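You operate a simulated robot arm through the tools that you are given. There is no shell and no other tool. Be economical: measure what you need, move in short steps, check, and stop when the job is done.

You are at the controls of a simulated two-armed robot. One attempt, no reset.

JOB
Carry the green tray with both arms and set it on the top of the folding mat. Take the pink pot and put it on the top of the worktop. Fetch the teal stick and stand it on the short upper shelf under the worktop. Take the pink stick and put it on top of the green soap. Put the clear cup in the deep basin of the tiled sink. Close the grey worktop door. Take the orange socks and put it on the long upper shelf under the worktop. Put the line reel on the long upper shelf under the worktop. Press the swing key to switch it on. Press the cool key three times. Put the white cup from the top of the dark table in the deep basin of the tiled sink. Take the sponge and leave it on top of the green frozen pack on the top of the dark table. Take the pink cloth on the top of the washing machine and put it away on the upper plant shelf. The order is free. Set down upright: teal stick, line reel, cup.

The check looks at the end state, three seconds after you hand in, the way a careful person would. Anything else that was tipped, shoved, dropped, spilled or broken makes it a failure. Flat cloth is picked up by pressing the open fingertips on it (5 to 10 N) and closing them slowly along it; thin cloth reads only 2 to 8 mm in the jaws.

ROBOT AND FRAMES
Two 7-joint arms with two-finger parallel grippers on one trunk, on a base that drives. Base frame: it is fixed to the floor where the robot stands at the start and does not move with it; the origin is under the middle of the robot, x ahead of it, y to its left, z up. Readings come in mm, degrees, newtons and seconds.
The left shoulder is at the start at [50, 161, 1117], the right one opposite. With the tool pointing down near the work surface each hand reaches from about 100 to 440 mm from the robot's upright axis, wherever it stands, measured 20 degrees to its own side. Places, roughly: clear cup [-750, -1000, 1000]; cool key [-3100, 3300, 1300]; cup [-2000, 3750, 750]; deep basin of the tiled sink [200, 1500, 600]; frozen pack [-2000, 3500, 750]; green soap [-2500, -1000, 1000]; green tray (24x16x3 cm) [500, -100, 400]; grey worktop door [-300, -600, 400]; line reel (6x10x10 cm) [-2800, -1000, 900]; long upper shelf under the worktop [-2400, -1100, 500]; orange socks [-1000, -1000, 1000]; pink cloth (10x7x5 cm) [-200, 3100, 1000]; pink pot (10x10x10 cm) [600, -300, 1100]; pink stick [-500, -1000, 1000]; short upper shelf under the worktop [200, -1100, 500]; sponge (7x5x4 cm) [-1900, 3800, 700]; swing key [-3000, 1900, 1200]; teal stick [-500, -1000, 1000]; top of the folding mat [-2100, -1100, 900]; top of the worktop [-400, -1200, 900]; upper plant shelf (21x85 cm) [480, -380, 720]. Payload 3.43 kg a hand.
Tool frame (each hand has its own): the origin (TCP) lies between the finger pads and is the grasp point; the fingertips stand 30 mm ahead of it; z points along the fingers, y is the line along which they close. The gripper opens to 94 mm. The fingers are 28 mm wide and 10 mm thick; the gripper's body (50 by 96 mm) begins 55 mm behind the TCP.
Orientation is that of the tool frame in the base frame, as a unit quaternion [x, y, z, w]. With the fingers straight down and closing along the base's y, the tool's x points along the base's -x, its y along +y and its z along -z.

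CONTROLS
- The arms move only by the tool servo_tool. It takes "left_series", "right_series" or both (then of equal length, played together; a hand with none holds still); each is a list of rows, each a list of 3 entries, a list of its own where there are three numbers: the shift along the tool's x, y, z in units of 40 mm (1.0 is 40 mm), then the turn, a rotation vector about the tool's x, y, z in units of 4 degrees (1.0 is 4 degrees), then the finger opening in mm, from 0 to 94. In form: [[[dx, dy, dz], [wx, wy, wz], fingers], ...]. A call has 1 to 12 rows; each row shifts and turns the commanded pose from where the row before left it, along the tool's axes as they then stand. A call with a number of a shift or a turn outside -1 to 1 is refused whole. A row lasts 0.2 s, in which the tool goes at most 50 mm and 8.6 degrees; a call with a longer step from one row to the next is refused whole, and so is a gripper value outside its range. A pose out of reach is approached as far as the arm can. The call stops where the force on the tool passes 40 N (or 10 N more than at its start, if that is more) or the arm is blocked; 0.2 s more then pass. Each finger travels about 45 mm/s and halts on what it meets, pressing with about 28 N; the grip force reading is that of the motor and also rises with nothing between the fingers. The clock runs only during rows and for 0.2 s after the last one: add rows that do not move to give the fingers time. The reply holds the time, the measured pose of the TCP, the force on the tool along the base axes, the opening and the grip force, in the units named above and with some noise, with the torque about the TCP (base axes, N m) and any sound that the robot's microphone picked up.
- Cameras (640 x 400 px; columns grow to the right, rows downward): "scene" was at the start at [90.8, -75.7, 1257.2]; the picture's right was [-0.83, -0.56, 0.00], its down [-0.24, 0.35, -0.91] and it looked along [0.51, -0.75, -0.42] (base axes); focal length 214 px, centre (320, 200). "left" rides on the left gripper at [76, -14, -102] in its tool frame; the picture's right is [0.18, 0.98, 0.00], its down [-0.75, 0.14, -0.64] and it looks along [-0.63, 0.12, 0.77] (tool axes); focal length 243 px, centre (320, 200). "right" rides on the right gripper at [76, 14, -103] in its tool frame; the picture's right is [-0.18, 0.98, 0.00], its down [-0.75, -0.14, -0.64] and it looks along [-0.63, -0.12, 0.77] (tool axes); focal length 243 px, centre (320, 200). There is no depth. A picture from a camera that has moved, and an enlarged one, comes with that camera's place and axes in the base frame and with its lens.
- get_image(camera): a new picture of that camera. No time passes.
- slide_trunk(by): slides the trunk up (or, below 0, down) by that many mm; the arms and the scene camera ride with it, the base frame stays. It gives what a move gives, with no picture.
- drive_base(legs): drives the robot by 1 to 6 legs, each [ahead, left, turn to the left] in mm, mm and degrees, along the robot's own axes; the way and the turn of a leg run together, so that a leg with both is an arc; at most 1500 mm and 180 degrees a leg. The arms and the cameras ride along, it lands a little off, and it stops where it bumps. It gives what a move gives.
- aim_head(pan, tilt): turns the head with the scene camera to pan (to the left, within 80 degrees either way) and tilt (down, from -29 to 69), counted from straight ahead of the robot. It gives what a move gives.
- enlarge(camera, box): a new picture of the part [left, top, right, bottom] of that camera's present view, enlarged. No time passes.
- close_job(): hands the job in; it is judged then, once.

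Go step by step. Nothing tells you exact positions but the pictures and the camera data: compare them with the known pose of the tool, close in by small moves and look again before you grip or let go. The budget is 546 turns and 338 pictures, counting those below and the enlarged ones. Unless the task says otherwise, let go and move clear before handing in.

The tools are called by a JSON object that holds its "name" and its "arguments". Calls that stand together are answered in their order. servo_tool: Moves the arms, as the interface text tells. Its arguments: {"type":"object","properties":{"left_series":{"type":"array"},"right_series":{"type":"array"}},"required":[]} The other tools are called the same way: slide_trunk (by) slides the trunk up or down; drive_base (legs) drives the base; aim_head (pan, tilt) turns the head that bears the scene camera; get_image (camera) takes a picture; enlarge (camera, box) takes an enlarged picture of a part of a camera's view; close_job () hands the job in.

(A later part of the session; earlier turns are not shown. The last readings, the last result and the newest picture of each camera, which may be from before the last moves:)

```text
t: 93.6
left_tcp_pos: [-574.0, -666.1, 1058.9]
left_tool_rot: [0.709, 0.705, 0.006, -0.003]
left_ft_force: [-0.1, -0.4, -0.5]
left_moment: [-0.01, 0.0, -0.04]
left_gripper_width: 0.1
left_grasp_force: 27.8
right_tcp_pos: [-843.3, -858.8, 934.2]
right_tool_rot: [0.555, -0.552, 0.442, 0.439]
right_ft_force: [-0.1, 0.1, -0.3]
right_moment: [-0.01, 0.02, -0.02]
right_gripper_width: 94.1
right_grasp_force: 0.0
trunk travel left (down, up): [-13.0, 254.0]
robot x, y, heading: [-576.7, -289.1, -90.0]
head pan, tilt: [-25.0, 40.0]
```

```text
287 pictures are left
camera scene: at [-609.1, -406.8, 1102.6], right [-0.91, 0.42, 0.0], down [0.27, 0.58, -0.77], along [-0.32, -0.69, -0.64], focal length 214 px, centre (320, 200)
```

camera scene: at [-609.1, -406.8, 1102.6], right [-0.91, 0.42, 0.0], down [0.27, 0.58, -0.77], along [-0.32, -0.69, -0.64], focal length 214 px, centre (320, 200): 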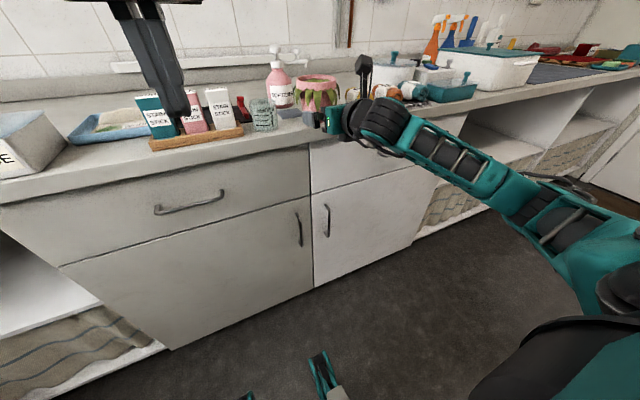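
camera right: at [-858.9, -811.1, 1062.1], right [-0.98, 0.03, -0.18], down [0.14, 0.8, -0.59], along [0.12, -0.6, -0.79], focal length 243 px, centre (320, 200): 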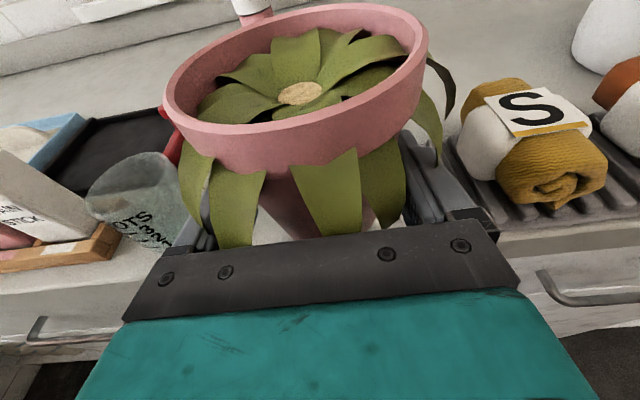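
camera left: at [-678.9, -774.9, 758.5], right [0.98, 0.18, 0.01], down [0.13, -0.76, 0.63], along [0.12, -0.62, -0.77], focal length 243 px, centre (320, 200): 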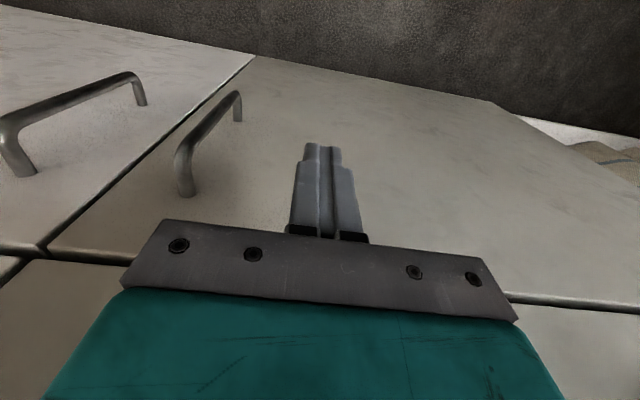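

The pot stands well. Back off further, raise the trunk, and look closely at the sticks.

{"name": "drive_base", "arguments": {"legs": [[-110, 0, 0]]}}

{"name": "slide_trunk", "arguments": {"by": 140}}

{"name": "servo_tool", "arguments": {"left_series": [[[0, 0.9, 0], [0, 0, 0], 0], [[0, 0.9, 0], [0, 0, 0], 0], [[0, 0.9, 0], [0, 0, 0], 0], [[0, 0.9, 0], [0, 0, 0], 0], [[0, 0.9, 0], [0, 0, 0], 0]]}}

{"name": "aim_head", "arguments": {"pan": 0, "tilt": 40}}

{"name": "get_image", "arguments": {"camera": "scene"}}

```text
t: 94.8
left_tcp_pos: [-575.3, -555.5, 1057.4]
left_tool_rot: [0.71, 0.704, 0.005, -0.002]
left_ft_force: [-1.0, 0.2, -0.3]
left_moment: [0.01, 0.02, 0.03]
left_gripper_width: 0.0
left_grasp_force: 28.2
right_tcp_pos: [-844.2, -746.9, 934.9]
right_tool_rot: [0.555, -0.551, 0.442, 0.439]
right_ft_force: [-0.3, 1.0, 0.1]
right_moment: [0.0, 0.0, 0.03]
right_gripper_width: 93.8
right_grasp_force: 0.0
trunk travel left (down, up): [-13.0, 254.0]
robot x, y, heading: [-574.0, -178.8, -90.0]
head pan, tilt: [-25.0, 40.0]
```

```text
t: 96.5
left_tcp_pos: [-573.3, -555.1, 1197.5]
left_tool_rot: [0.71, 0.704, 0.006, -0.004]
left_ft_force: [0.1, -0.4, 0.4]
left_moment: [0.02, -0.01, 0.02]
left_gripper_width: 0.0
left_grasp_force: 28.1
right_tcp_pos: [-844.6, -747.9, 1074.1]
right_tool_rot: [0.555, -0.552, 0.442, 0.438]
right_ft_force: [-0.1, 0.0, -1.0]
right_moment: [0.0, 0.01, 0.02]
right_gripper_width: 94.1
right_grasp_force: 0.0
trunk travel left (down, up): [-153.0, 114.0]
robot x, y, heading: [-570.0, -180.0, -90.0]
head pan, tilt: [-25.0, 40.0]
```

```text
t: 97.7
left_tcp_pos: [-392.4, -555.7, 1198.8]
left_tool_rot: [0.71, 0.704, 0.005, -0.004]
left_ft_force: [-0.1, -0.7, 0.8]
left_moment: [-0.02, 0.02, 0.0]
left_gripper_width: 0.6
left_grasp_force: 27.9
right_tcp_pos: [-843.0, -748.1, 1074.6]
right_tool_rot: [0.554, -0.552, 0.441, 0.44]
right_ft_force: [0.9, -0.1, 0.2]
right_moment: [0.0, -0.02, 0.03]
right_gripper_width: 94.0
right_grasp_force: 0.0
trunk travel left (down, up): [-153.0, 114.0]
robot x, y, heading: [-572.6, -178.7, -90.3]
head pan, tilt: [-25.0, 40.0]
```

```text
t: 98.5
left_tcp_pos: [-391.3, -556.0, 1198.7]
left_tool_rot: [0.71, 0.704, 0.006, -0.003]
left_ft_force: [0.1, 0.6, -0.1]
left_moment: [0.01, 0.03, 0.02]
left_gripper_width: 0.0
left_grasp_force: 27.7
right_tcp_pos: [-844.4, -747.4, 1073.3]
right_tool_rot: [0.553, -0.552, 0.442, 0.44]
right_ft_force: [0.3, 0.3, 0.3]
right_moment: [-0.01, 0.0, -0.02]
right_gripper_width: 94.0
right_grasp_force: 0.0
trunk travel left (down, up): [-153.0, 114.0]
robot x, y, heading: [-573.5, -181.6, -90.0]
head pan, tilt: [0.0, 40.0]
```

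```text
286 pictures are left
camera scene: at [-573.5, -303.7, 1242.5], right [-1.0, 0.0, 0.0], down [0.0, 0.64, -0.77], along [0.0, -0.77, -0.64], focal length 214 px, centre (320, 200)
```

scene: 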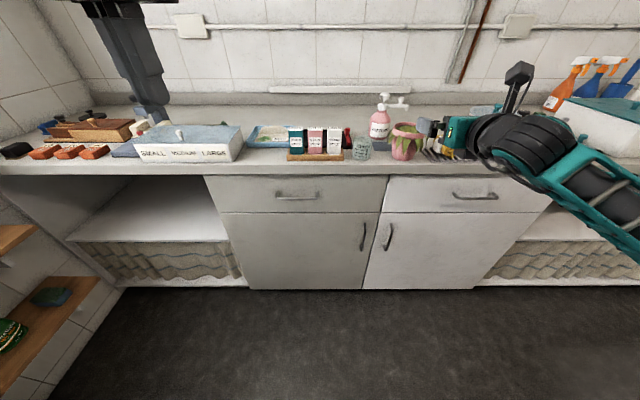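

I'll use the left hand, tilted 45° forward-down, for the teal stick. Rotate it first and look.

{"name": "servo_tool", "arguments": {"left_series": [[[0, 0, 0], [0, -1, 0], 70], [[0, 0, 0], [0, -1, 0], 70], [[0, 0, 0], [0, -1, 0], 70], [[0, 0, 0], [0, -1, 0], 70], [[0, 0, 0], [0, -1, 0], 70], [[0, 0, 0], [0, -1, 0], 70], [[0, 0, 0], [0, -1, 0], 70], [[0, 0, 0], [0, -1, 0], 70], [[0, 0, 0], [0, -1, 0], 70], [[0, 0, 0], [0, -1, 0], 70], [[0, 0, 0], [0, -1, 0], 70]]}}

{"name": "enlarge", "arguments": {"camera": "scene", "box": [250, 90, 410, 190]}}

{"name": "get_image", "arguments": {"camera": "left"}}

```text
t: 101.0
left_tcp_pos: [-394.5, -555.9, 1198.9]
left_tool_rot: [0.66, 0.654, -0.261, 0.261]
left_ft_force: [0.2, 0.2, -0.2]
left_moment: [-0.03, 0.02, 0.01]
left_gripper_width: 70.0
left_grasp_force: 0.0
right_tcp_pos: [-844.8, -746.8, 1072.9]
right_tool_rot: [0.554, -0.552, 0.441, 0.44]
right_ft_force: [0.0, 0.6, 0.2]
right_moment: [-0.02, 0.01, 0.0]
right_gripper_width: 93.8
right_grasp_force: 0.1
trunk travel left (down, up): [-153.0, 114.0]
robot x, y, heading: [-572.2, -177.5, -90.0]
head pan, tilt: [0.0, 40.0]
```

```text
4.00 times, centred on (330, 140) of scene
camera zoom: at [-573.4, -303.6, 1242.5], right [-1.0, 0.0, 0.0], down [0.0, 0.64, -0.77], along [0.0, -0.77, -0.64], focal length 858 px, centre (280, 440)
```

zoom: 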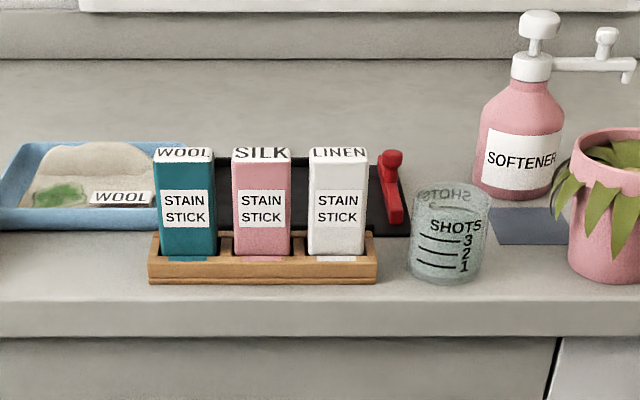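

```text
284 pictures are left
camera left: at [-408.9, -430.3, 1219.8], right [0.98, 0.13, -0.12], down [0.14, -0.11, 0.98], along [0.11, -0.99, -0.12], focal length 243 px, centre (320, 200)
```

left: 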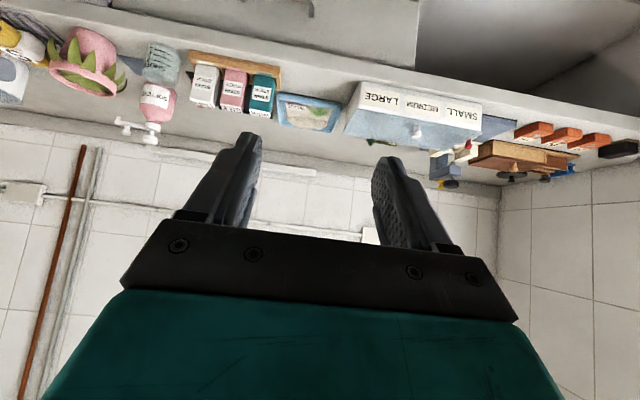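

Plan: take the pink stick first with the right hand, top-down gripping front/back, which frees the teal one's sides. I un-tilt the right hand and turn it 90°.

{"name": "servo_tool", "arguments": {"right_series": [[[0.5, 0, 0], [0, -1, 0], 70], [[0.5, 0, 0], [0, -1, 0], 70], [[0.5, 0, 0], [0, -1, 0], 70], [[0, 0, 0], [0, -1, 0], 70], [[0, 0, 0], [0, -1, 0], 70], [[0, 0, 0], [0, -1, 0], 70], [[0, 0, 0], [0, -1, 0], 70], [[0, 0, 0], [0, -1, 0], 70], [[0, 0, 0], [0, -1, 0], 70], [[0, 0, 0], [0, -1, 0], 70], [[0, 0, 0], [0, -1, 0], 70], [[0, 0, 0], [0, -1, 0], 70]]}}

{"name": "servo_tool", "arguments": {"right_series": [[[0, 0, 0], [0, -1, 0], 70], [[0, 0, 0], [0, -1, 0], 70], [[0, 0, 0], [0, -1, 0], 70], [[0, 0, 0], [0, -1, 0], 70], [[0, 0, 0], [0, -1, 0], 70], [[0, 0, 0], [0, -1, 0], 70], [[0, 0, 0], [0, -1, 0], 70], [[0, 0, 0], [0, -0.5, 0], 70]]}}

{"name": "servo_tool", "arguments": {"right_series": [[[0, 0, 0], [0, 0, -1], 70], [[0, 0, 0], [0, 0, -1], 70], [[0, 0, 0], [0, 0, -1], 70], [[0, 0, 0], [0, 0, -1], 70], [[0, 0, 0], [0, 0, -1], 70], [[0, 0, 0], [0, 0, -1], 70], [[0, 0, 0], [0, 0, -1], 70], [[0, 0, 0], [0, 0, -1], 70], [[0, 0, 0], [0, 0, -1], 70], [[0, 0, 0], [0, 0, -1], 70], [[0, 0, 0], [0, 0, -1], 70], [[0, 0, 0], [0, 0, -1], 70]]}}

{"name": "servo_tool", "arguments": {"right_series": [[[0, 0, 0], [0, 0, -1], 70], [[0, 0, 0], [0, 0, -1], 70], [[0, 0, 0], [0, 0, -1], 70], [[0, 0, 0], [0, 0, -1], 70], [[0, 0, 0], [0, 0, -1], 70], [[0, 0, 0], [0, 0, -1], 70], [[0, 0, 0], [0, 0, -1], 70], [[0, 0, 0], [0, 0, -1], 70], [[0, 0, 0], [0, 0, -1], 70], [[0, 0, 0], [0, 0, -1], 70], [[0, 0, 0], [0, 0, -0.5], 70]]}}

```text
t: 103.5
left_tcp_pos: [-394.1, -556.3, 1198.0]
left_tool_rot: [0.66, 0.654, -0.261, 0.261]
left_ft_force: [-0.2, -0.1, -0.8]
left_moment: [-0.02, -0.01, 0.0]
left_gripper_width: 69.6
left_grasp_force: 0.0
right_tcp_pos: [-844.0, -764.2, 1131.5]
right_tool_rot: [0.686, -0.683, 0.177, 0.177]
right_ft_force: [-0.4, -0.7, -0.5]
right_moment: [-0.03, 0.0, 0.01]
right_gripper_width: 70.0
right_grasp_force: 0.1
trunk travel left (down, up): [-153.0, 114.0]
robot x, y, heading: [-572.7, -179.0, -90.2]
head pan, tilt: [0.0, 40.0]
```

```text
t: 105.3
left_tcp_pos: [-395.1, -556.4, 1199.3]
left_tool_rot: [0.66, 0.654, -0.261, 0.261]
left_ft_force: [-0.2, -0.2, 0.7]
left_moment: [-0.02, -0.03, -0.03]
left_gripper_width: 70.1
left_grasp_force: 0.0
right_tcp_pos: [-845.1, -765.4, 1130.5]
right_tool_rot: [0.708, -0.706, -0.005, -0.006]
right_ft_force: [-0.5, -0.1, 0.3]
right_moment: [-0.02, -0.04, 0.0]
right_gripper_width: 69.9
right_grasp_force: 0.1
trunk travel left (down, up): [-153.0, 114.0]
robot x, y, heading: [-569.2, -179.8, -90.2]
head pan, tilt: [0.0, 40.0]
```

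```text
t: 108.0
left_tcp_pos: [-394.9, -556.6, 1198.5]
left_tool_rot: [0.66, 0.654, -0.261, 0.262]
left_ft_force: [1.2, 0.0, -0.2]
left_moment: [0.0, -0.02, 0.05]
left_gripper_width: 70.1
left_grasp_force: 0.0
right_tcp_pos: [-843.5, -764.8, 1131.3]
right_tool_rot: [0.935, -0.354, -0.003, -0.008]
right_ft_force: [-0.1, 0.6, 1.1]
right_moment: [0.03, 0.0, 0.02]
right_gripper_width: 70.1
right_grasp_force: 0.0
trunk travel left (down, up): [-153.0, 114.0]
robot x, y, heading: [-573.4, -175.0, -90.2]
head pan, tilt: [0.0, 40.0]
```

```text
t: 110.3
left_tcp_pos: [-394.5, -557.0, 1197.7]
left_tool_rot: [0.66, 0.654, -0.261, 0.261]
left_ft_force: [-0.1, 0.6, 0.4]
left_moment: [0.01, 0.02, -0.01]
left_gripper_width: 70.0
left_grasp_force: 0.0
right_tcp_pos: [-844.0, -764.7, 1131.6]
right_tool_rot: [1.0, 0.004, 0.001, -0.008]
right_ft_force: [0.2, -0.1, 0.4]
right_moment: [0.0, -0.01, -0.02]
right_gripper_width: 70.1
right_grasp_force: 0.1
trunk travel left (down, up): [-153.0, 114.0]
robot x, y, heading: [-571.3, -179.3, -90.0]
head pan, tilt: [0.0, 40.0]
```

Tool-down reach is good. Drive so the right hand comes over the rack.

{"name": "drive_base", "arguments": {"legs": [[120, 275, 0]]}}

{"name": "get_image", "arguments": {"camera": "right"}}

{"name": "aim_head", "arguments": {"pan": -25, "tilt": 35}}

{"name": "get_image", "arguments": {"camera": "scene"}}

```text
t: 112.4
left_tcp_pos: [-119.3, -675.4, 1197.3]
left_tool_rot: [0.66, 0.655, -0.261, 0.261]
left_ft_force: [0.1, 0.4, 0.0]
left_moment: [0.0, 0.02, -0.03]
left_gripper_width: 70.1
left_grasp_force: 0.0
right_tcp_pos: [-567.1, -883.5, 1132.1]
right_tool_rot: [1.0, 0.003, 0.0, -0.008]
right_ft_force: [0.8, -0.4, -0.6]
right_moment: [0.0, -0.01, 0.0]
right_gripper_width: 69.8
right_grasp_force: 0.1
trunk travel left (down, up): [-153.0, 114.0]
robot x, y, heading: [-295.3, -300.3, -89.8]
head pan, tilt: [0.0, 40.0]
```

```text
283 pictures are left
camera right: at [-492.4, -898.8, 1233.7], right [-0.18, -0.98, -0.02], down [-0.75, 0.13, 0.64], along [-0.63, 0.13, -0.77], focal length 243 px, centre (320, 200)
```

right: 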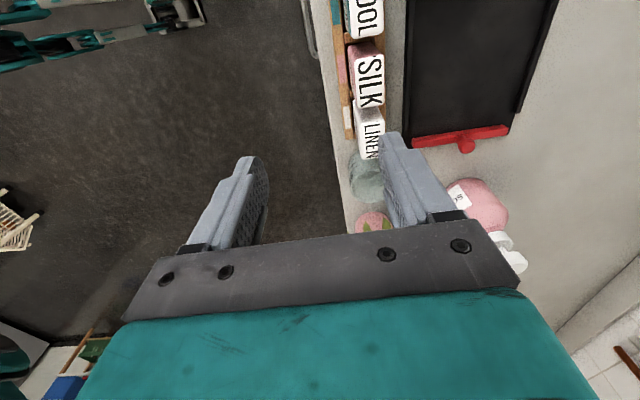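

```text
t: 113.3
left_tcp_pos: [-118.3, -674.8, 1198.7]
left_tool_rot: [0.661, 0.654, -0.261, 0.26]
left_ft_force: [-1.1, -0.1, -0.3]
left_moment: [0.01, 0.01, -0.01]
left_gripper_width: 70.3
left_grasp_force: 0.1
right_tcp_pos: [-568.5, -884.1, 1131.1]
right_tool_rot: [1.0, 0.003, 0.001, -0.008]
right_ft_force: [0.6, 0.3, 1.0]
right_moment: [0.0, 0.01, 0.0]
right_gripper_width: 70.0
right_grasp_force: 0.0
trunk travel left (down, up): [-153.0, 114.0]
robot x, y, heading: [-293.9, -297.5, -90.4]
head pan, tilt: [-25.0, 35.0]
```

```text
282 pictures are left
camera scene: at [-334.5, -417.8, 1250.0], right [-0.91, 0.42, 0.0], down [0.24, 0.52, -0.82], along [-0.35, -0.74, -0.57], focal length 214 px, centre (320, 200)
```

scene: 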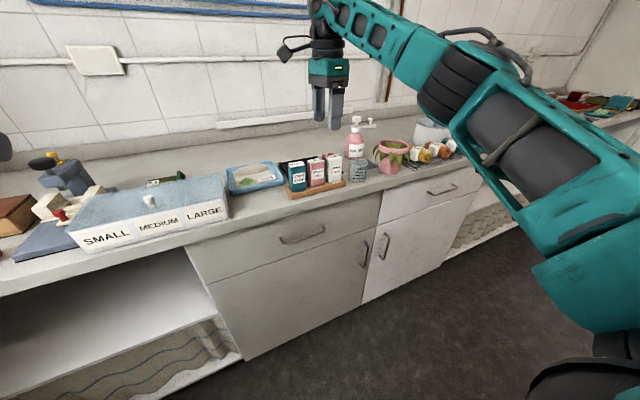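

SILK's top triangulates to (-557,-927,1000), matching. Move over it and descend.

{"name": "servo_tool", "arguments": {"right_series": [[[0.15, 0.55, 0], [0, 0, 0], 70], [[0.1, 0.5, 0], [0, 0, 0], 70], [[0, 0, 0.8], [0, 0, 0], 70], [[0, 0, 0.8], [0, 0, 0], 70], [[0, 0, 0.7], [0, 0, 0], 70], [[0, 0, 0], [0, 0, 0], 70]]}}

{"name": "get_image", "arguments": {"camera": "right"}}

{"name": "enlarge", "arguments": {"camera": "scene", "box": [240, 60, 400, 220]}}

```text
t: 114.7
left_tcp_pos: [-118.9, -675.3, 1198.2]
left_tool_rot: [0.66, 0.654, -0.261, 0.261]
left_ft_force: [0.5, 0.1, 0.1]
left_moment: [0.0, 0.04, -0.03]
left_gripper_width: 70.2
left_grasp_force: 0.1
right_tcp_pos: [-559.7, -908.8, 1039.9]
right_tool_rot: [1.0, 0.001, 0.001, -0.008]
right_ft_force: [-0.2, 0.0, 0.1]
right_moment: [0.01, 0.01, 0.04]
right_gripper_width: 69.9
right_grasp_force: 0.0
right hand out of reach, approached as far as the arm can: row 2
trunk travel left (down, up): [-153.0, 114.0]
robot x, y, heading: [-296.2, -297.5, -90.1]
head pan, tilt: [-25.0, 35.0]
```

```text
281 pictures are left
camera right: at [-484.9, -925.0, 1142.3], right [-0.18, -0.98, -0.02], down [-0.76, 0.13, 0.64], along [-0.63, 0.13, -0.77], focal length 243 px, centre (320, 200)
```

right: 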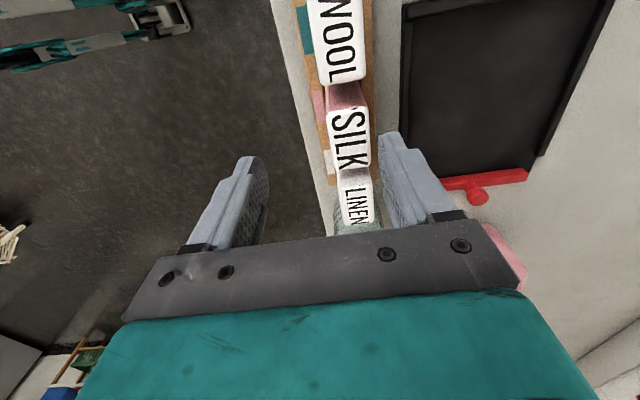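

```text
2.50 times, centred on (320, 140) of scene
camera zoom: at [-334.5, -417.7, 1250.1], right [-0.91, 0.42, 0.0], down [0.24, 0.52, -0.82], along [-0.35, -0.74, -0.57], focal length 536 px, centre (320, 350)
```

zoom: 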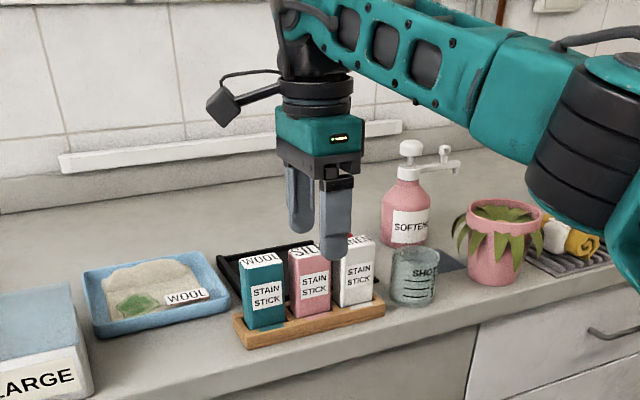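

{"name": "drive_base", "arguments": {"legs": [[19, 3, 0]]}}

{"name": "get_image", "arguments": {"camera": "right"}}

```text
t: 115.5
left_tcp_pos: [-115.6, -694.3, 1198.4]
left_tool_rot: [0.661, 0.654, -0.26, 0.26]
left_ft_force: [0.9, 0.4, 0.0]
left_moment: [0.04, 0.03, 0.0]
left_gripper_width: 70.3
left_grasp_force: 0.1
right_tcp_pos: [-557.0, -930.7, 1039.0]
right_tool_rot: [1.0, 0.002, 0.001, -0.009]
right_ft_force: [-0.1, -0.5, -0.4]
right_moment: [0.0, 0.01, -0.01]
right_gripper_width: 70.1
right_grasp_force: 0.1
trunk travel left (down, up): [-153.0, 114.0]
robot x, y, heading: [-295.7, -315.9, -90.1]
head pan, tilt: [-25.0, 35.0]
```

```text
279 pictures are left
camera right: at [-481.9, -944.5, 1142.1], right [-0.18, -0.98, -0.02], down [-0.75, 0.13, 0.64], along [-0.63, 0.13, -0.77], focal length 243 px, centre (320, 200)
```

right: 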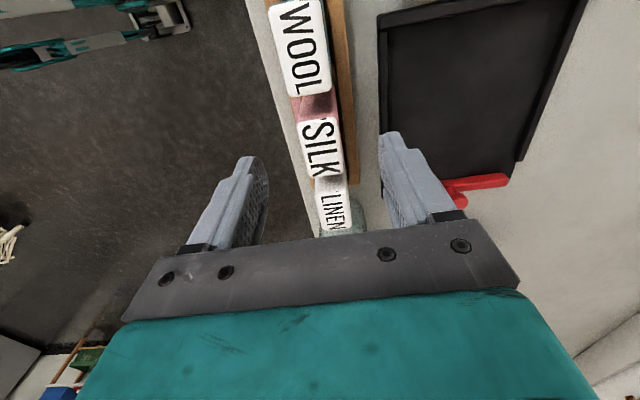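

{"name": "servo_tool", "arguments": {"right_series": [[[0, 0, 0.7], [0, 0, 0], 70], [[0, 0, 0.7], [0, 0, 0], 70], [[0, 0, 0], [0, 0, 0], 50], [[0, 0, 0], [0, 0, 0], 36], [[0, 0, 0], [0, 0, 0], 20], [[0, 0, 0], [0, 0, 0], 15], [[0, 0, 0], [0, 0, 0], 15]]}}

{"name": "get_image", "arguments": {"camera": "right"}}

```text
t: 117.1
left_tcp_pos: [-116.0, -694.9, 1199.4]
left_tool_rot: [0.661, 0.654, -0.261, 0.261]
left_ft_force: [0.4, 0.7, -1.1]
left_moment: [0.0, 0.0, -0.02]
left_gripper_width: 69.8
left_grasp_force: 0.1
right_tcp_pos: [-555.9, -927.9, 982.9]
right_tool_rot: [1.0, 0.002, 0.001, -0.007]
right_ft_force: [0.4, -0.2, 0.3]
right_moment: [0.0, -0.03, 0.02]
right_gripper_width: 30.8
right_grasp_force: 28.2
trunk travel left (down, up): [-153.0, 114.0]
robot x, y, heading: [-294.8, -321.5, -90.1]
head pan, tilt: [-25.0, 35.0]
```

```text
278 pictures are left
camera right: at [-480.9, -942.7, 1085.2], right [-0.18, -0.98, -0.02], down [-0.75, 0.13, 0.64], along [-0.63, 0.13, -0.77], focal length 243 px, centre (320, 200)
```

right: 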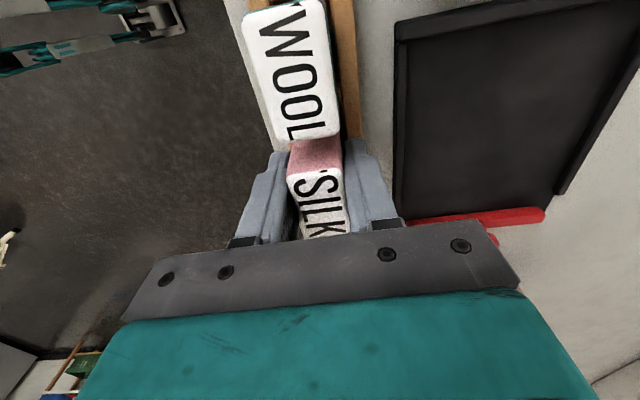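

Gripped (31 mm). Lift the pink stick straight up.

{"name": "servo_tool", "arguments": {"right_series": [[[0, 0, -0.5], [0, 0, 0], 15], [[0, 0, -0.8], [0, 0, 0], 15], [[0, 0, -1], [0, 0, 0], 15], [[0, 0, -1], [0, 0, 0], 15], [[0, 0, -1], [0, 0, 0], 15], [[0, 0, 0], [0, 0, 0], 15]]}}

{"name": "enlarge", "arguments": {"camera": "scene", "box": [240, 40, 440, 220]}}

```text
t: 118.5
left_tcp_pos: [-116.4, -695.0, 1197.4]
left_tool_rot: [0.661, 0.654, -0.261, 0.261]
left_ft_force: [0.0, 0.5, 0.3]
left_moment: [0.01, -0.02, 0.01]
left_gripper_width: 69.8
left_grasp_force: 0.0
right_tcp_pos: [-562.1, -916.9, 1158.4]
right_tool_rot: [1.0, 0.003, 0.001, -0.01]
right_ft_force: [-0.7, -0.1, -1.1]
right_moment: [0.02, -0.02, -0.03]
right_gripper_width: 30.5
right_grasp_force: 27.4
right hand out of reach, approached as far as the arm can: row 5
trunk travel left (down, up): [-153.0, 114.0]
robot x, y, heading: [-289.6, -318.8, -90.4]
head pan, tilt: [-25.0, 35.0]
```

```text
2.22 times, centred on (340, 130) of scene
camera zoom: at [-331.6, -437.2, 1249.9], right [-0.91, 0.42, 0.0], down [0.24, 0.52, -0.82], along [-0.35, -0.74, -0.57], focal length 477 px, centre (276, 356)
```

zoom: 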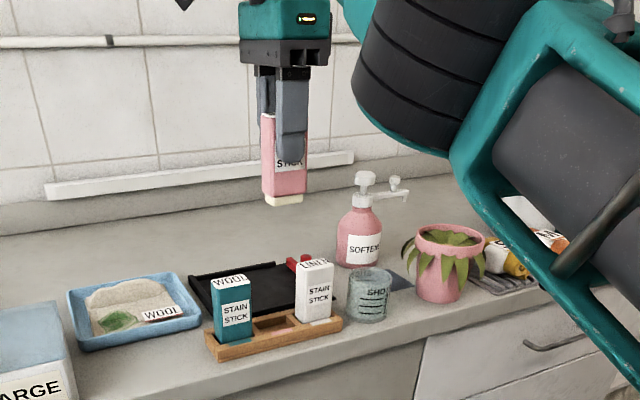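

Pink stick is held. Back off, retract the right hand a bit, then shift right to bring the left hand to the teal stick.

{"name": "drive_base", "arguments": {"legs": [[-120, 0, 0], [0, -280, 0]]}}

{"name": "servo_tool", "arguments": {"right_series": [[[0, -0.9, -0.3], [0, 0, 0], 15], [[0, -0.9, -0.3], [0, 0, 0], 15], [[0, -0.9, 0], [0, 0, 0], 15], [[0, -0.9, 0], [0, 0, 0], 15], [[0, 0, 0], [0, 0, 0], 15]]}}

{"name": "get_image", "arguments": {"camera": "left"}}

{"name": "aim_head", "arguments": {"pan": 10, "tilt": 40}}

{"name": "get_image", "arguments": {"camera": "scene"}}

```text
t: 121.2
left_tcp_pos: [-391.1, -576.2, 1198.2]
left_tool_rot: [0.66, 0.654, -0.261, 0.262]
left_ft_force: [-0.7, 0.2, 0.2]
left_moment: [-0.01, -0.02, 0.0]
left_gripper_width: 69.9
left_grasp_force: 0.0
right_tcp_pos: [-837.1, -797.2, 1160.5]
right_tool_rot: [1.0, 0.002, 0.001, -0.008]
right_ft_force: [-0.2, 0.4, -0.3]
right_moment: [-0.03, -0.01, -0.01]
right_gripper_width: 30.6
right_grasp_force: 28.2
trunk travel left (down, up): [-153.0, 114.0]
robot x, y, heading: [-569.9, -192.3, -90.1]
head pan, tilt: [-25.0, 35.0]
```

```text
t: 122.5
left_tcp_pos: [-390.1, -576.4, 1198.6]
left_tool_rot: [0.66, 0.654, -0.261, 0.261]
left_ft_force: [-0.1, 0.6, 0.3]
left_moment: [0.02, 0.02, -0.02]
left_gripper_width: 70.0
left_grasp_force: 0.1
right_tcp_pos: [-839.1, -683.1, 1188.8]
right_tool_rot: [1.0, 0.002, 0.001, -0.008]
right_ft_force: [-0.6, -0.4, -0.9]
right_moment: [-0.04, -0.01, -0.04]
right_gripper_width: 30.6
right_grasp_force: 28.3
right hand out of reach, approached as far as the arm can: row 1
trunk travel left (down, up): [-153.0, 114.0]
robot x, y, heading: [-566.7, -202.5, -90.2]
head pan, tilt: [-25.0, 35.0]
```

```text
276 pictures are left
camera left: at [-405.3, -450.0, 1219.8], right [0.98, 0.13, -0.12], down [0.14, -0.11, 0.98], along [0.11, -0.99, -0.13], focal length 243 px, centre (320, 200)
```

left: 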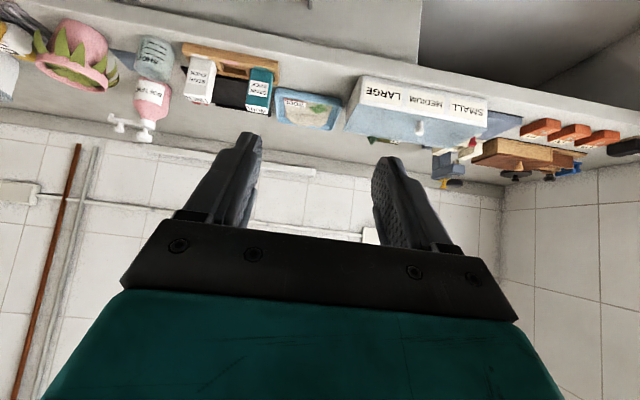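

```text
t: 123.5
left_tcp_pos: [-391.0, -575.8, 1197.1]
left_tool_rot: [0.662, 0.653, -0.262, 0.26]
left_ft_force: [0.4, 0.4, -0.2]
left_moment: [0.0, 0.01, -0.01]
left_gripper_width: 70.1
left_grasp_force: 0.0
right_tcp_pos: [-841.2, -682.5, 1189.0]
right_tool_rot: [1.0, 0.001, 0.001, -0.009]
right_ft_force: [-0.4, -0.1, -1.0]
right_moment: [0.01, 0.0, -0.02]
right_gripper_width: 30.6
right_grasp_force: 28.3
trunk travel left (down, up): [-153.0, 114.0]
robot x, y, heading: [-567.6, -199.0, -90.0]
head pan, tilt: [10.0, 40.0]
```

```text
275 pictures are left
camera scene: at [-555.0, -321.8, 1242.5], right [-0.99, -0.17, 0.0], down [-0.11, 0.63, -0.77], along [0.13, -0.75, -0.64], focal length 214 px, centre (320, 200)
```

scene: 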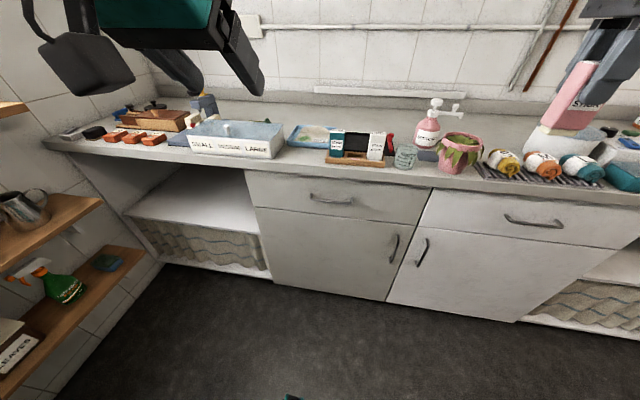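

{"name": "drive_base", "arguments": {"legs": [[130, 0, 0]]}}

{"name": "servo_tool", "arguments": {"left_series": [[[0, -0.45, 0.9], [0, 0, 0], 70], [[0, -0.45, 0.9], [0, 0, 0], 70], [[0, -0.45, 0.9], [0, 0, 0], 70], [[0, -0.45, 0.9], [0, 0, 0], 70], [[0, -0.45, 0.9], [0, 0, 0], 70], [[0, -0.43, 0.9], [0, 0, 0], 70], [[0, 0, 0], [0, 0, 0], 70]]}}

{"name": "get_image", "arguments": {"camera": "left"}}

{"name": "get_image", "arguments": {"camera": "scene"}}

```text
t: 124.8
left_tcp_pos: [-391.0, -707.8, 1197.2]
left_tool_rot: [0.66, 0.654, -0.261, 0.262]
left_ft_force: [0.3, -0.2, -0.1]
left_moment: [0.02, 0.02, 0.0]
left_gripper_width: 70.1
left_grasp_force: 0.1
right_tcp_pos: [-841.3, -814.4, 1188.8]
right_tool_rot: [1.0, 0.002, 0.001, -0.008]
right_ft_force: [0.7, -0.3, -2.0]
right_moment: [0.01, -0.05, 0.0]
right_gripper_width: 30.8
right_grasp_force: 28.2
trunk travel left (down, up): [-153.0, 114.0]
robot x, y, heading: [-566.5, -326.8, -90.4]
head pan, tilt: [10.0, 40.0]
```

```text
t: 126.3
left_tcp_pos: [-499.9, -852.6, 1040.2]
left_tool_rot: [0.661, 0.654, -0.261, 0.261]
left_ft_force: [-0.2, -0.4, 0.8]
left_moment: [0.03, -0.01, -0.03]
left_gripper_width: 70.1
left_grasp_force: 0.2
right_tcp_pos: [-841.4, -814.0, 1189.1]
right_tool_rot: [1.0, 0.001, 0.0, -0.01]
right_ft_force: [0.4, -0.3, -0.3]
right_moment: [-0.01, -0.01, 0.05]
right_gripper_width: 30.5
right_grasp_force: 27.8
trunk travel left (down, up): [-153.0, 114.0]
robot x, y, heading: [-567.9, -328.5, -90.3]
head pan, tilt: [10.0, 40.0]
```

```text
274 pictures are left
camera left: at [-513.3, -727.1, 1061.8], right [0.98, 0.12, -0.12], down [0.14, -0.11, 0.98], along [0.11, -0.99, -0.12], focal length 243 px, centre (320, 200)
```

left: 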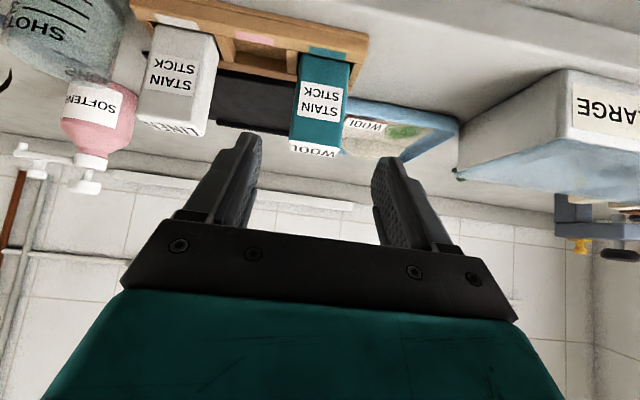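

```text
273 pictures are left
camera scene: at [-555.3, -451.6, 1242.5], right [-0.99, -0.17, 0.0], down [-0.11, 0.63, -0.77], along [0.13, -0.75, -0.64], focal length 214 px, centre (320, 200)
```

scene: 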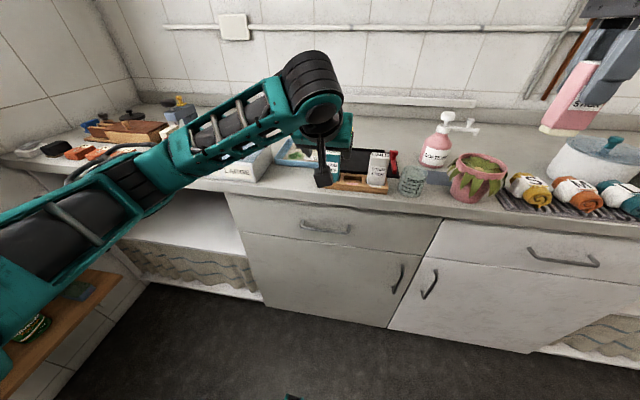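

Well aligned. Advance along the tool and close.

{"name": "servo_tool", "arguments": {"left_series": [[[-0.04, 0, 0.82], [0, 0, 0], 70], [[-0.04, 0, 0.82], [0, 0, 0], 70], [[-0.03, 0, 0.82], [0, 0, 0], 70], [[0, 0, 0], [0, 0, 0], 60], [[0, 0, 0], [0, 0, 0], 50], [[0, 0, 0], [0, 0, 0], 40], [[0, 0, 0], [0, 0, 0], 30], [[0, 0, 0], [0, 0, 0], 30]]}}

{"name": "get_image", "arguments": {"camera": "left"}}

```text
t: 128.2
left_tcp_pos: [-499.8, -923.7, 971.5]
left_tool_rot: [0.661, 0.653, -0.261, 0.26]
left_ft_force: [0.3, 0.1, -0.1]
left_moment: [-0.02, 0.02, 0.02]
left_gripper_width: 47.3
left_grasp_force: 27.8
right_tcp_pos: [-842.0, -813.6, 1188.2]
right_tool_rot: [1.0, 0.002, 0.001, -0.009]
right_ft_force: [0.0, -0.2, -0.9]
right_moment: [0.03, 0.03, -0.03]
right_gripper_width: 30.7
right_grasp_force: 27.7
trunk travel left (down, up): [-153.0, 114.0]
robot x, y, heading: [-570.8, -328.5, -90.5]
head pan, tilt: [10.0, 40.0]
```

```text
272 pictures are left
camera left: at [-513.8, -797.0, 992.2], right [0.98, 0.12, -0.12], down [0.14, -0.11, 0.98], along [0.11, -0.99, -0.12], focal length 243 px, centre (320, 200)
```

left: 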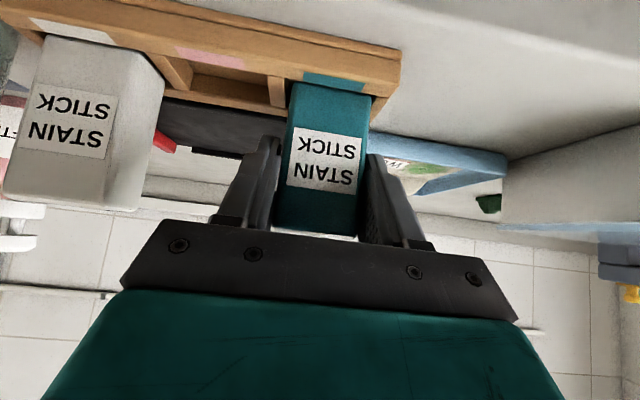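

{"name": "servo_tool", "arguments": {"left_series": [[[-0.3, 0, -0.3], [0, 0, 0], 30], [[-0.58, 0, -0.6], [0, 0, 0], 30], [[-0.58, 0, -0.6], [0, 0, 0], 30], [[-0.58, 0, -0.6], [0, 0, 0], 30], [[0, 0, 0], [0, 0, 0], 30]]}}

{"name": "drive_base", "arguments": {"legs": [[-200, 0, 0]]}}

{"name": "get_image", "arguments": {"camera": "scene"}}

{"name": "get_image", "arguments": {"camera": "left"}}

```text
t: 129.3
left_tcp_pos: [-501.7, -925.4, 1089.3]
left_tool_rot: [0.66, 0.654, -0.262, 0.261]
left_ft_force: [0.1, 0.4, -0.6]
left_moment: [0.02, -0.01, 0.0]
left_gripper_width: 47.5
left_grasp_force: 27.9
right_tcp_pos: [-840.8, -813.2, 1188.8]
right_tool_rot: [1.0, 0.001, 0.002, -0.009]
right_ft_force: [-0.3, -0.3, -0.9]
right_moment: [0.04, 0.01, -0.03]
right_gripper_width: 30.5
right_grasp_force: 27.7
trunk travel left (down, up): [-153.0, 114.0]
robot x, y, heading: [-568.5, -326.3, -90.3]
head pan, tilt: [10.0, 40.0]
```

```text
t: 130.9
left_tcp_pos: [-501.5, -726.4, 1087.8]
left_tool_rot: [0.661, 0.653, -0.261, 0.26]
left_ft_force: [-0.4, 0.3, -0.1]
left_moment: [-0.02, 0.01, 0.01]
left_gripper_width: 47.8
left_grasp_force: 27.7
right_tcp_pos: [-842.3, -614.3, 1190.5]
right_tool_rot: [1.0, 0.0, 0.0, -0.009]
right_ft_force: [-0.4, 0.3, -0.6]
right_moment: [0.03, -0.01, 0.0]
right_gripper_width: 30.9
right_grasp_force: 27.7
trunk travel left (down, up): [-153.0, 114.0]
robot x, y, heading: [-564.6, -130.5, -90.4]
head pan, tilt: [10.0, 40.0]
```

```text
271 pictures are left
camera scene: at [-554.8, -252.7, 1242.6], right [-0.99, -0.17, 0.0], down [-0.11, 0.63, -0.77], along [0.13, -0.76, -0.64], focal length 214 px, centre (320, 200)
```

scene: 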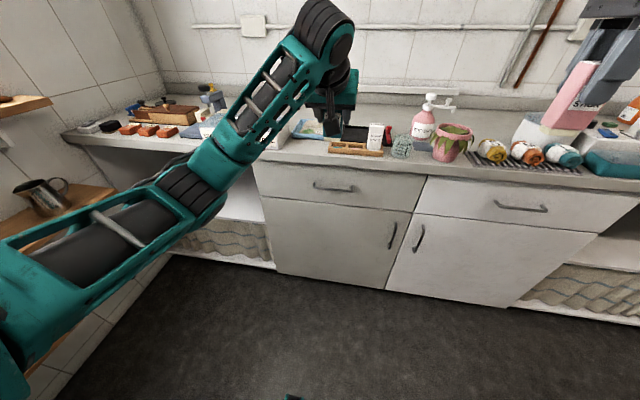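

```text
270 pictures are left
camera left: at [-515.3, -600.1, 1110.3], right [0.98, 0.12, -0.12], down [0.14, -0.11, 0.98], along [0.11, -0.99, -0.12], focal length 243 px, centre (320, 200)
```

left: 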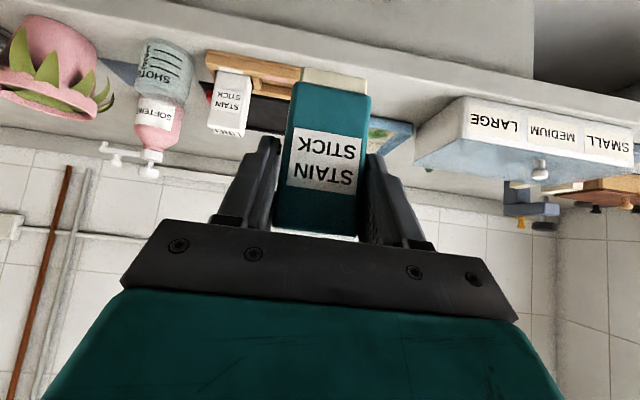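

Both sticks are held. Drive left toward the short shelf bay.

{"name": "drive_base", "arguments": {"legs": [[0, 400, 0]]}}

{"name": "aim_head", "arguments": {"pan": 15, "tilt": 45}}

{"name": "get_image", "arguments": {"camera": "scene"}}

```text
t: 133.5
left_tcp_pos: [-96.1, -729.6, 1089.2]
left_tool_rot: [0.662, 0.653, -0.261, 0.26]
left_ft_force: [-0.1, 0.2, 0.2]
left_moment: [-0.03, 0.01, -0.01]
left_gripper_width: 47.5
left_grasp_force: 28.3
right_tcp_pos: [-436.6, -616.1, 1189.2]
right_tool_rot: [1.0, -0.001, 0.001, -0.009]
right_ft_force: [0.5, 0.7, -1.0]
right_moment: [-0.04, 0.01, -0.03]
right_gripper_width: 30.5
right_grasp_force: 27.7
trunk travel left (down, up): [-153.0, 114.0]
robot x, y, heading: [-165.9, -131.1, -90.4]
head pan, tilt: [10.0, 40.0]
```

```text
t: 134.1
left_tcp_pos: [-98.2, -729.5, 1088.8]
left_tool_rot: [0.661, 0.653, -0.261, 0.261]
left_ft_force: [-0.5, -0.1, -0.9]
left_moment: [0.01, -0.04, 0.02]
left_gripper_width: 47.5
left_grasp_force: 28.4
right_tcp_pos: [-437.3, -616.1, 1188.5]
right_tool_rot: [1.0, 0.0, 0.002, -0.009]
right_ft_force: [1.4, -0.2, -0.2]
right_moment: [0.0, -0.02, 0.01]
right_gripper_width: 30.7
right_grasp_force: 27.8
trunk travel left (down, up): [-153.0, 114.0]
robot x, y, heading: [-162.7, -132.8, -90.1]
head pan, tilt: [15.0, 45.0]
```

```text
269 pictures are left
camera scene: at [-143.9, -250.6, 1235.2], right [-0.97, -0.25, 0.0], down [-0.18, 0.68, -0.71], along [0.18, -0.68, -0.71], focal length 214 px, centre (320, 200)
```

scene: 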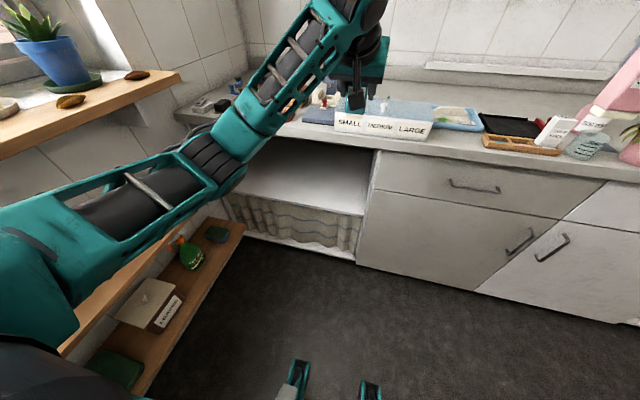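

{"name": "slide_trunk", "arguments": {"by": -145}}

{"name": "servo_tool", "arguments": {"left_series": [[[0.62, 0, 0.64], [0, 0, 0], 30], [[0.62, 0, 0.64], [0, 0, 0], 30], [[0.62, 0, 0.64], [0, 0, 0], 30], [[0.62, 0, 0.64], [0, 0, 0], 30], [[0.62, 0, 0.64], [0, 0, 0], 30], [[0.62, 0, 0.64], [0, 0, 0], 30], [[0.62, 0, 0.64], [0, 0, 0], 30], [[0.62, 0, 0.64], [0, 0, 0], 30], [[0, 0, 0], [0, 0, 0], 30]]}}

{"name": "get_image", "arguments": {"camera": "left"}}

{"name": "get_image", "arguments": {"camera": "scene"}}

```text
t: 135.8
left_tcp_pos: [-97.8, -728.6, 944.8]
left_tool_rot: [0.661, 0.653, -0.261, 0.26]
left_ft_force: [-0.4, 0.0, -0.8]
left_moment: [0.02, 0.0, 0.04]
left_gripper_width: 47.7
left_grasp_force: 28.1
right_tcp_pos: [-437.4, -617.3, 1043.8]
right_tool_rot: [1.0, 0.0, 0.001, -0.01]
right_ft_force: [0.5, -0.4, -0.5]
right_moment: [0.0, -0.01, -0.04]
right_gripper_width: 30.6
right_grasp_force: 27.7
trunk travel left (down, up): [-8.0, 259.0]
robot x, y, heading: [-162.4, -130.9, -90.2]
head pan, tilt: [15.0, 45.0]
```

```text
t: 137.8
left_tcp_pos: [-95.2, -725.3, 661.2]
left_tool_rot: [0.662, 0.653, -0.262, 0.26]
left_ft_force: [0.3, -1.5, -0.5]
left_moment: [-0.01, -0.01, -0.02]
left_gripper_width: 48.0
left_grasp_force: 28.1
right_tcp_pos: [-436.5, -616.7, 1043.5]
right_tool_rot: [1.0, 0.001, 0.001, -0.008]
right_ft_force: [-0.2, 1.1, -2.3]
right_moment: [-0.04, -0.03, 0.01]
right_gripper_width: 30.6
right_grasp_force: 27.7
trunk travel left (down, up): [-8.0, 259.0]
robot x, y, heading: [-166.2, -127.8, -90.5]
head pan, tilt: [15.0, 45.0]
```

```text
268 pictures are left
camera left: at [-109.4, -599.0, 681.9], right [0.98, 0.12, -0.12], down [0.14, -0.11, 0.98], along [0.11, -0.99, -0.12], focal length 243 px, centre (320, 200)
```

left: 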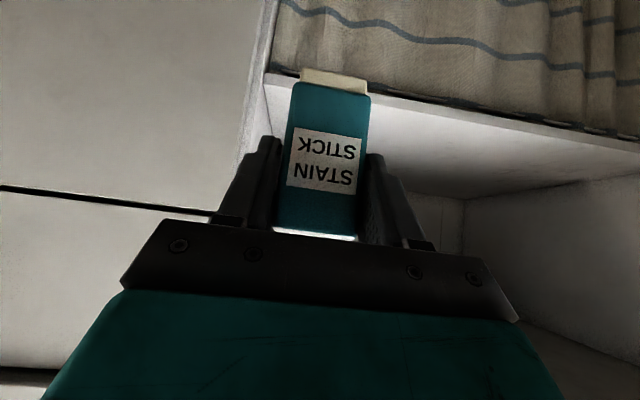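

```text
267 pictures are left
camera scene: at [-143.8, -250.6, 1090.2], right [-0.97, -0.25, 0.0], down [-0.18, 0.68, -0.71], along [0.18, -0.68, -0.71], focal length 214 px, centre (320, 200)
```

scene: 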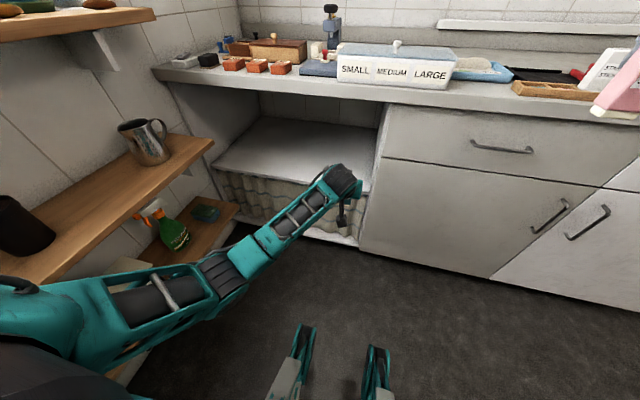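

{"name": "servo_tool", "arguments": {"left_series": [[[-0.6, 0.46, 0.58], [0, 0, 0], 30], [[-0.6, 0.46, 0.58], [0, 0, 0], 30], [[-0.6, 0.46, 0.58], [0, 0, 0], 30], [[0, 0, 0], [0, 0, 0], 30]]}}

{"name": "get_image", "arguments": {"camera": "left"}}

{"name": "enlarge", "arguments": {"camera": "scene", "box": [160, 60, 420, 260]}}

```text
t: 138.8
left_tcp_pos: [-40.7, -825.7, 658.1]
left_tool_rot: [0.662, 0.653, -0.261, 0.26]
left_ft_force: [-0.1, 0.1, -0.9]
left_moment: [-0.01, -0.04, 0.01]
left_gripper_width: 47.8
left_grasp_force: 27.6
right_tcp_pos: [-437.2, -617.2, 1044.1]
right_tool_rot: [1.0, 0.0, 0.001, -0.009]
right_ft_force: [0.1, -0.1, -1.4]
right_moment: [-0.02, 0.01, -0.01]
right_gripper_width: 30.8
right_grasp_force: 27.9
trunk travel left (down, up): [-8.0, 259.0]
robot x, y, heading: [-162.8, -132.1, -90.5]
head pan, tilt: [15.0, 45.0]
```

```text
266 pictures are left
camera left: at [-53.7, -699.4, 680.2], right [0.98, 0.12, -0.12], down [0.14, -0.11, 0.98], along [0.11, -0.99, -0.13], focal length 243 px, centre (320, 200)
```

left: 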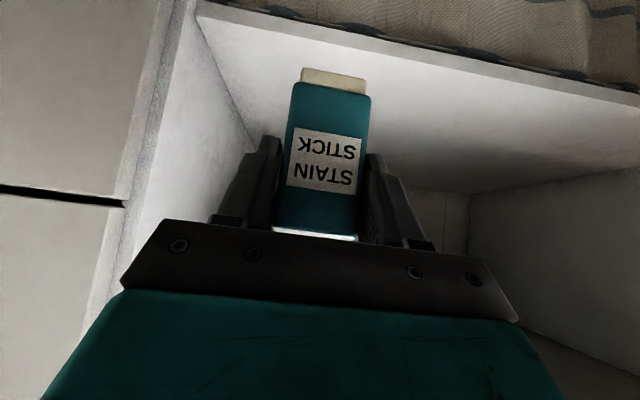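

```text
2.00 times, centred on (290, 160) of scene
camera zoom: at [-143.8, -250.5, 1090.2], right [-0.97, -0.25, 0.0], down [-0.18, 0.68, -0.71], along [0.18, -0.68, -0.71], focal length 429 px, centre (380, 280)
```

zoom: 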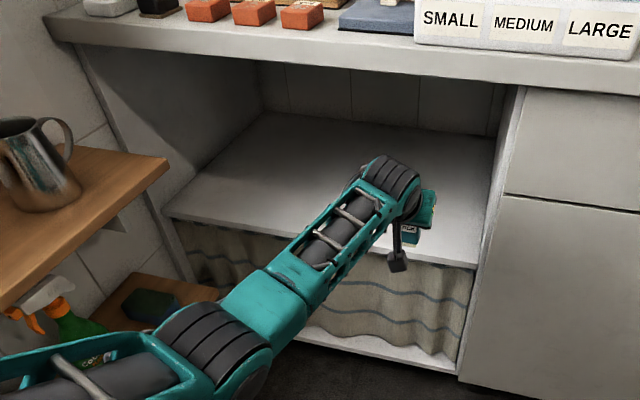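

The shelf's front edge comes out near y≈-930, z≈472. I raise the right hand for clearance, then drive the stick in over the shelf.

{"name": "servo_tool", "arguments": {"right_series": [[[0, 0, -1], [0, 0, 0], 15], [[0, 0, -1], [0, 0, 0], 15], [[0, 0, -0.5], [0, 0, 0], 15]]}}

{"name": "drive_base", "arguments": {"legs": [[160, 0, 0]]}}

{"name": "get_image", "arguments": {"camera": "left"}}

{"name": "get_image", "arguments": {"camera": "scene"}}

```text
t: 139.6
left_tcp_pos: [-40.5, -825.9, 658.6]
left_tool_rot: [0.661, 0.653, -0.261, 0.261]
left_ft_force: [-0.2, 0.1, -0.8]
left_moment: [0.01, 0.01, -0.03]
left_gripper_width: 47.6
left_grasp_force: 27.3
right_tcp_pos: [-436.4, -619.8, 1144.3]
right_tool_rot: [1.0, 0.001, 0.001, -0.008]
right_ft_force: [-0.4, 0.1, 0.1]
right_moment: [0.01, -0.02, -0.03]
right_gripper_width: 30.6
right_grasp_force: 27.6
trunk travel left (down, up): [-8.0, 259.0]
robot x, y, heading: [-163.7, -132.8, -90.3]
head pan, tilt: [15.0, 45.0]
```

```text
t: 141.1
left_tcp_pos: [-40.5, -985.1, 658.3]
left_tool_rot: [0.662, 0.652, -0.262, 0.261]
left_ft_force: [-0.4, 0.0, 0.0]
left_moment: [-0.03, -0.01, -0.01]
left_gripper_width: 47.6
left_grasp_force: 28.2
right_tcp_pos: [-435.4, -779.5, 1143.6]
right_tool_rot: [1.0, 0.0, 0.0, -0.008]
right_ft_force: [-0.2, -0.2, 0.3]
right_moment: [-0.01, 0.0, 0.01]
right_gripper_width: 30.9
right_grasp_force: 27.8
trunk travel left (down, up): [-8.0, 259.0]
robot x, y, heading: [-163.4, -290.1, -90.6]
head pan, tilt: [15.0, 45.0]
```

```text
264 pictures are left
camera left: at [-54.4, -858.6, 680.1], right [0.98, 0.12, -0.12], down [0.14, -0.11, 0.98], along [0.11, -0.99, -0.13], focal length 243 px, centre (320, 200)
```

left: 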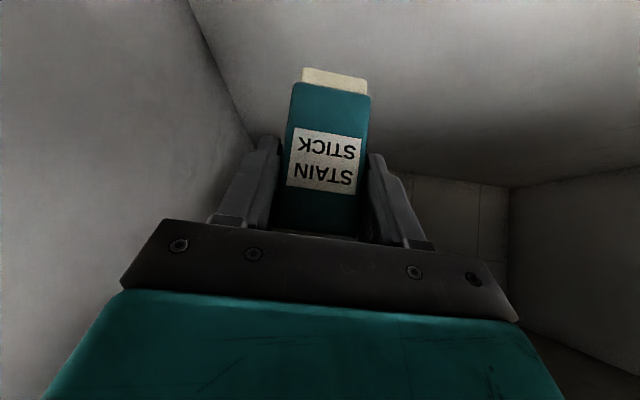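

```text
263 pictures are left
camera scene: at [-144.8, -410.1, 1090.2], right [-0.97, -0.25, 0.0], down [-0.18, 0.68, -0.71], along [0.18, -0.68, -0.71], focal length 214 px, centre (320, 200)
```

scene: 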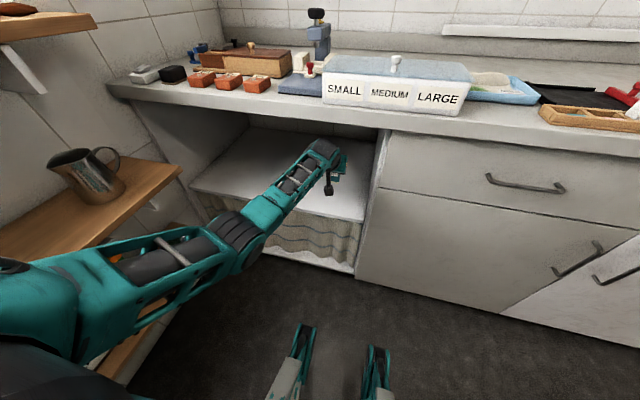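

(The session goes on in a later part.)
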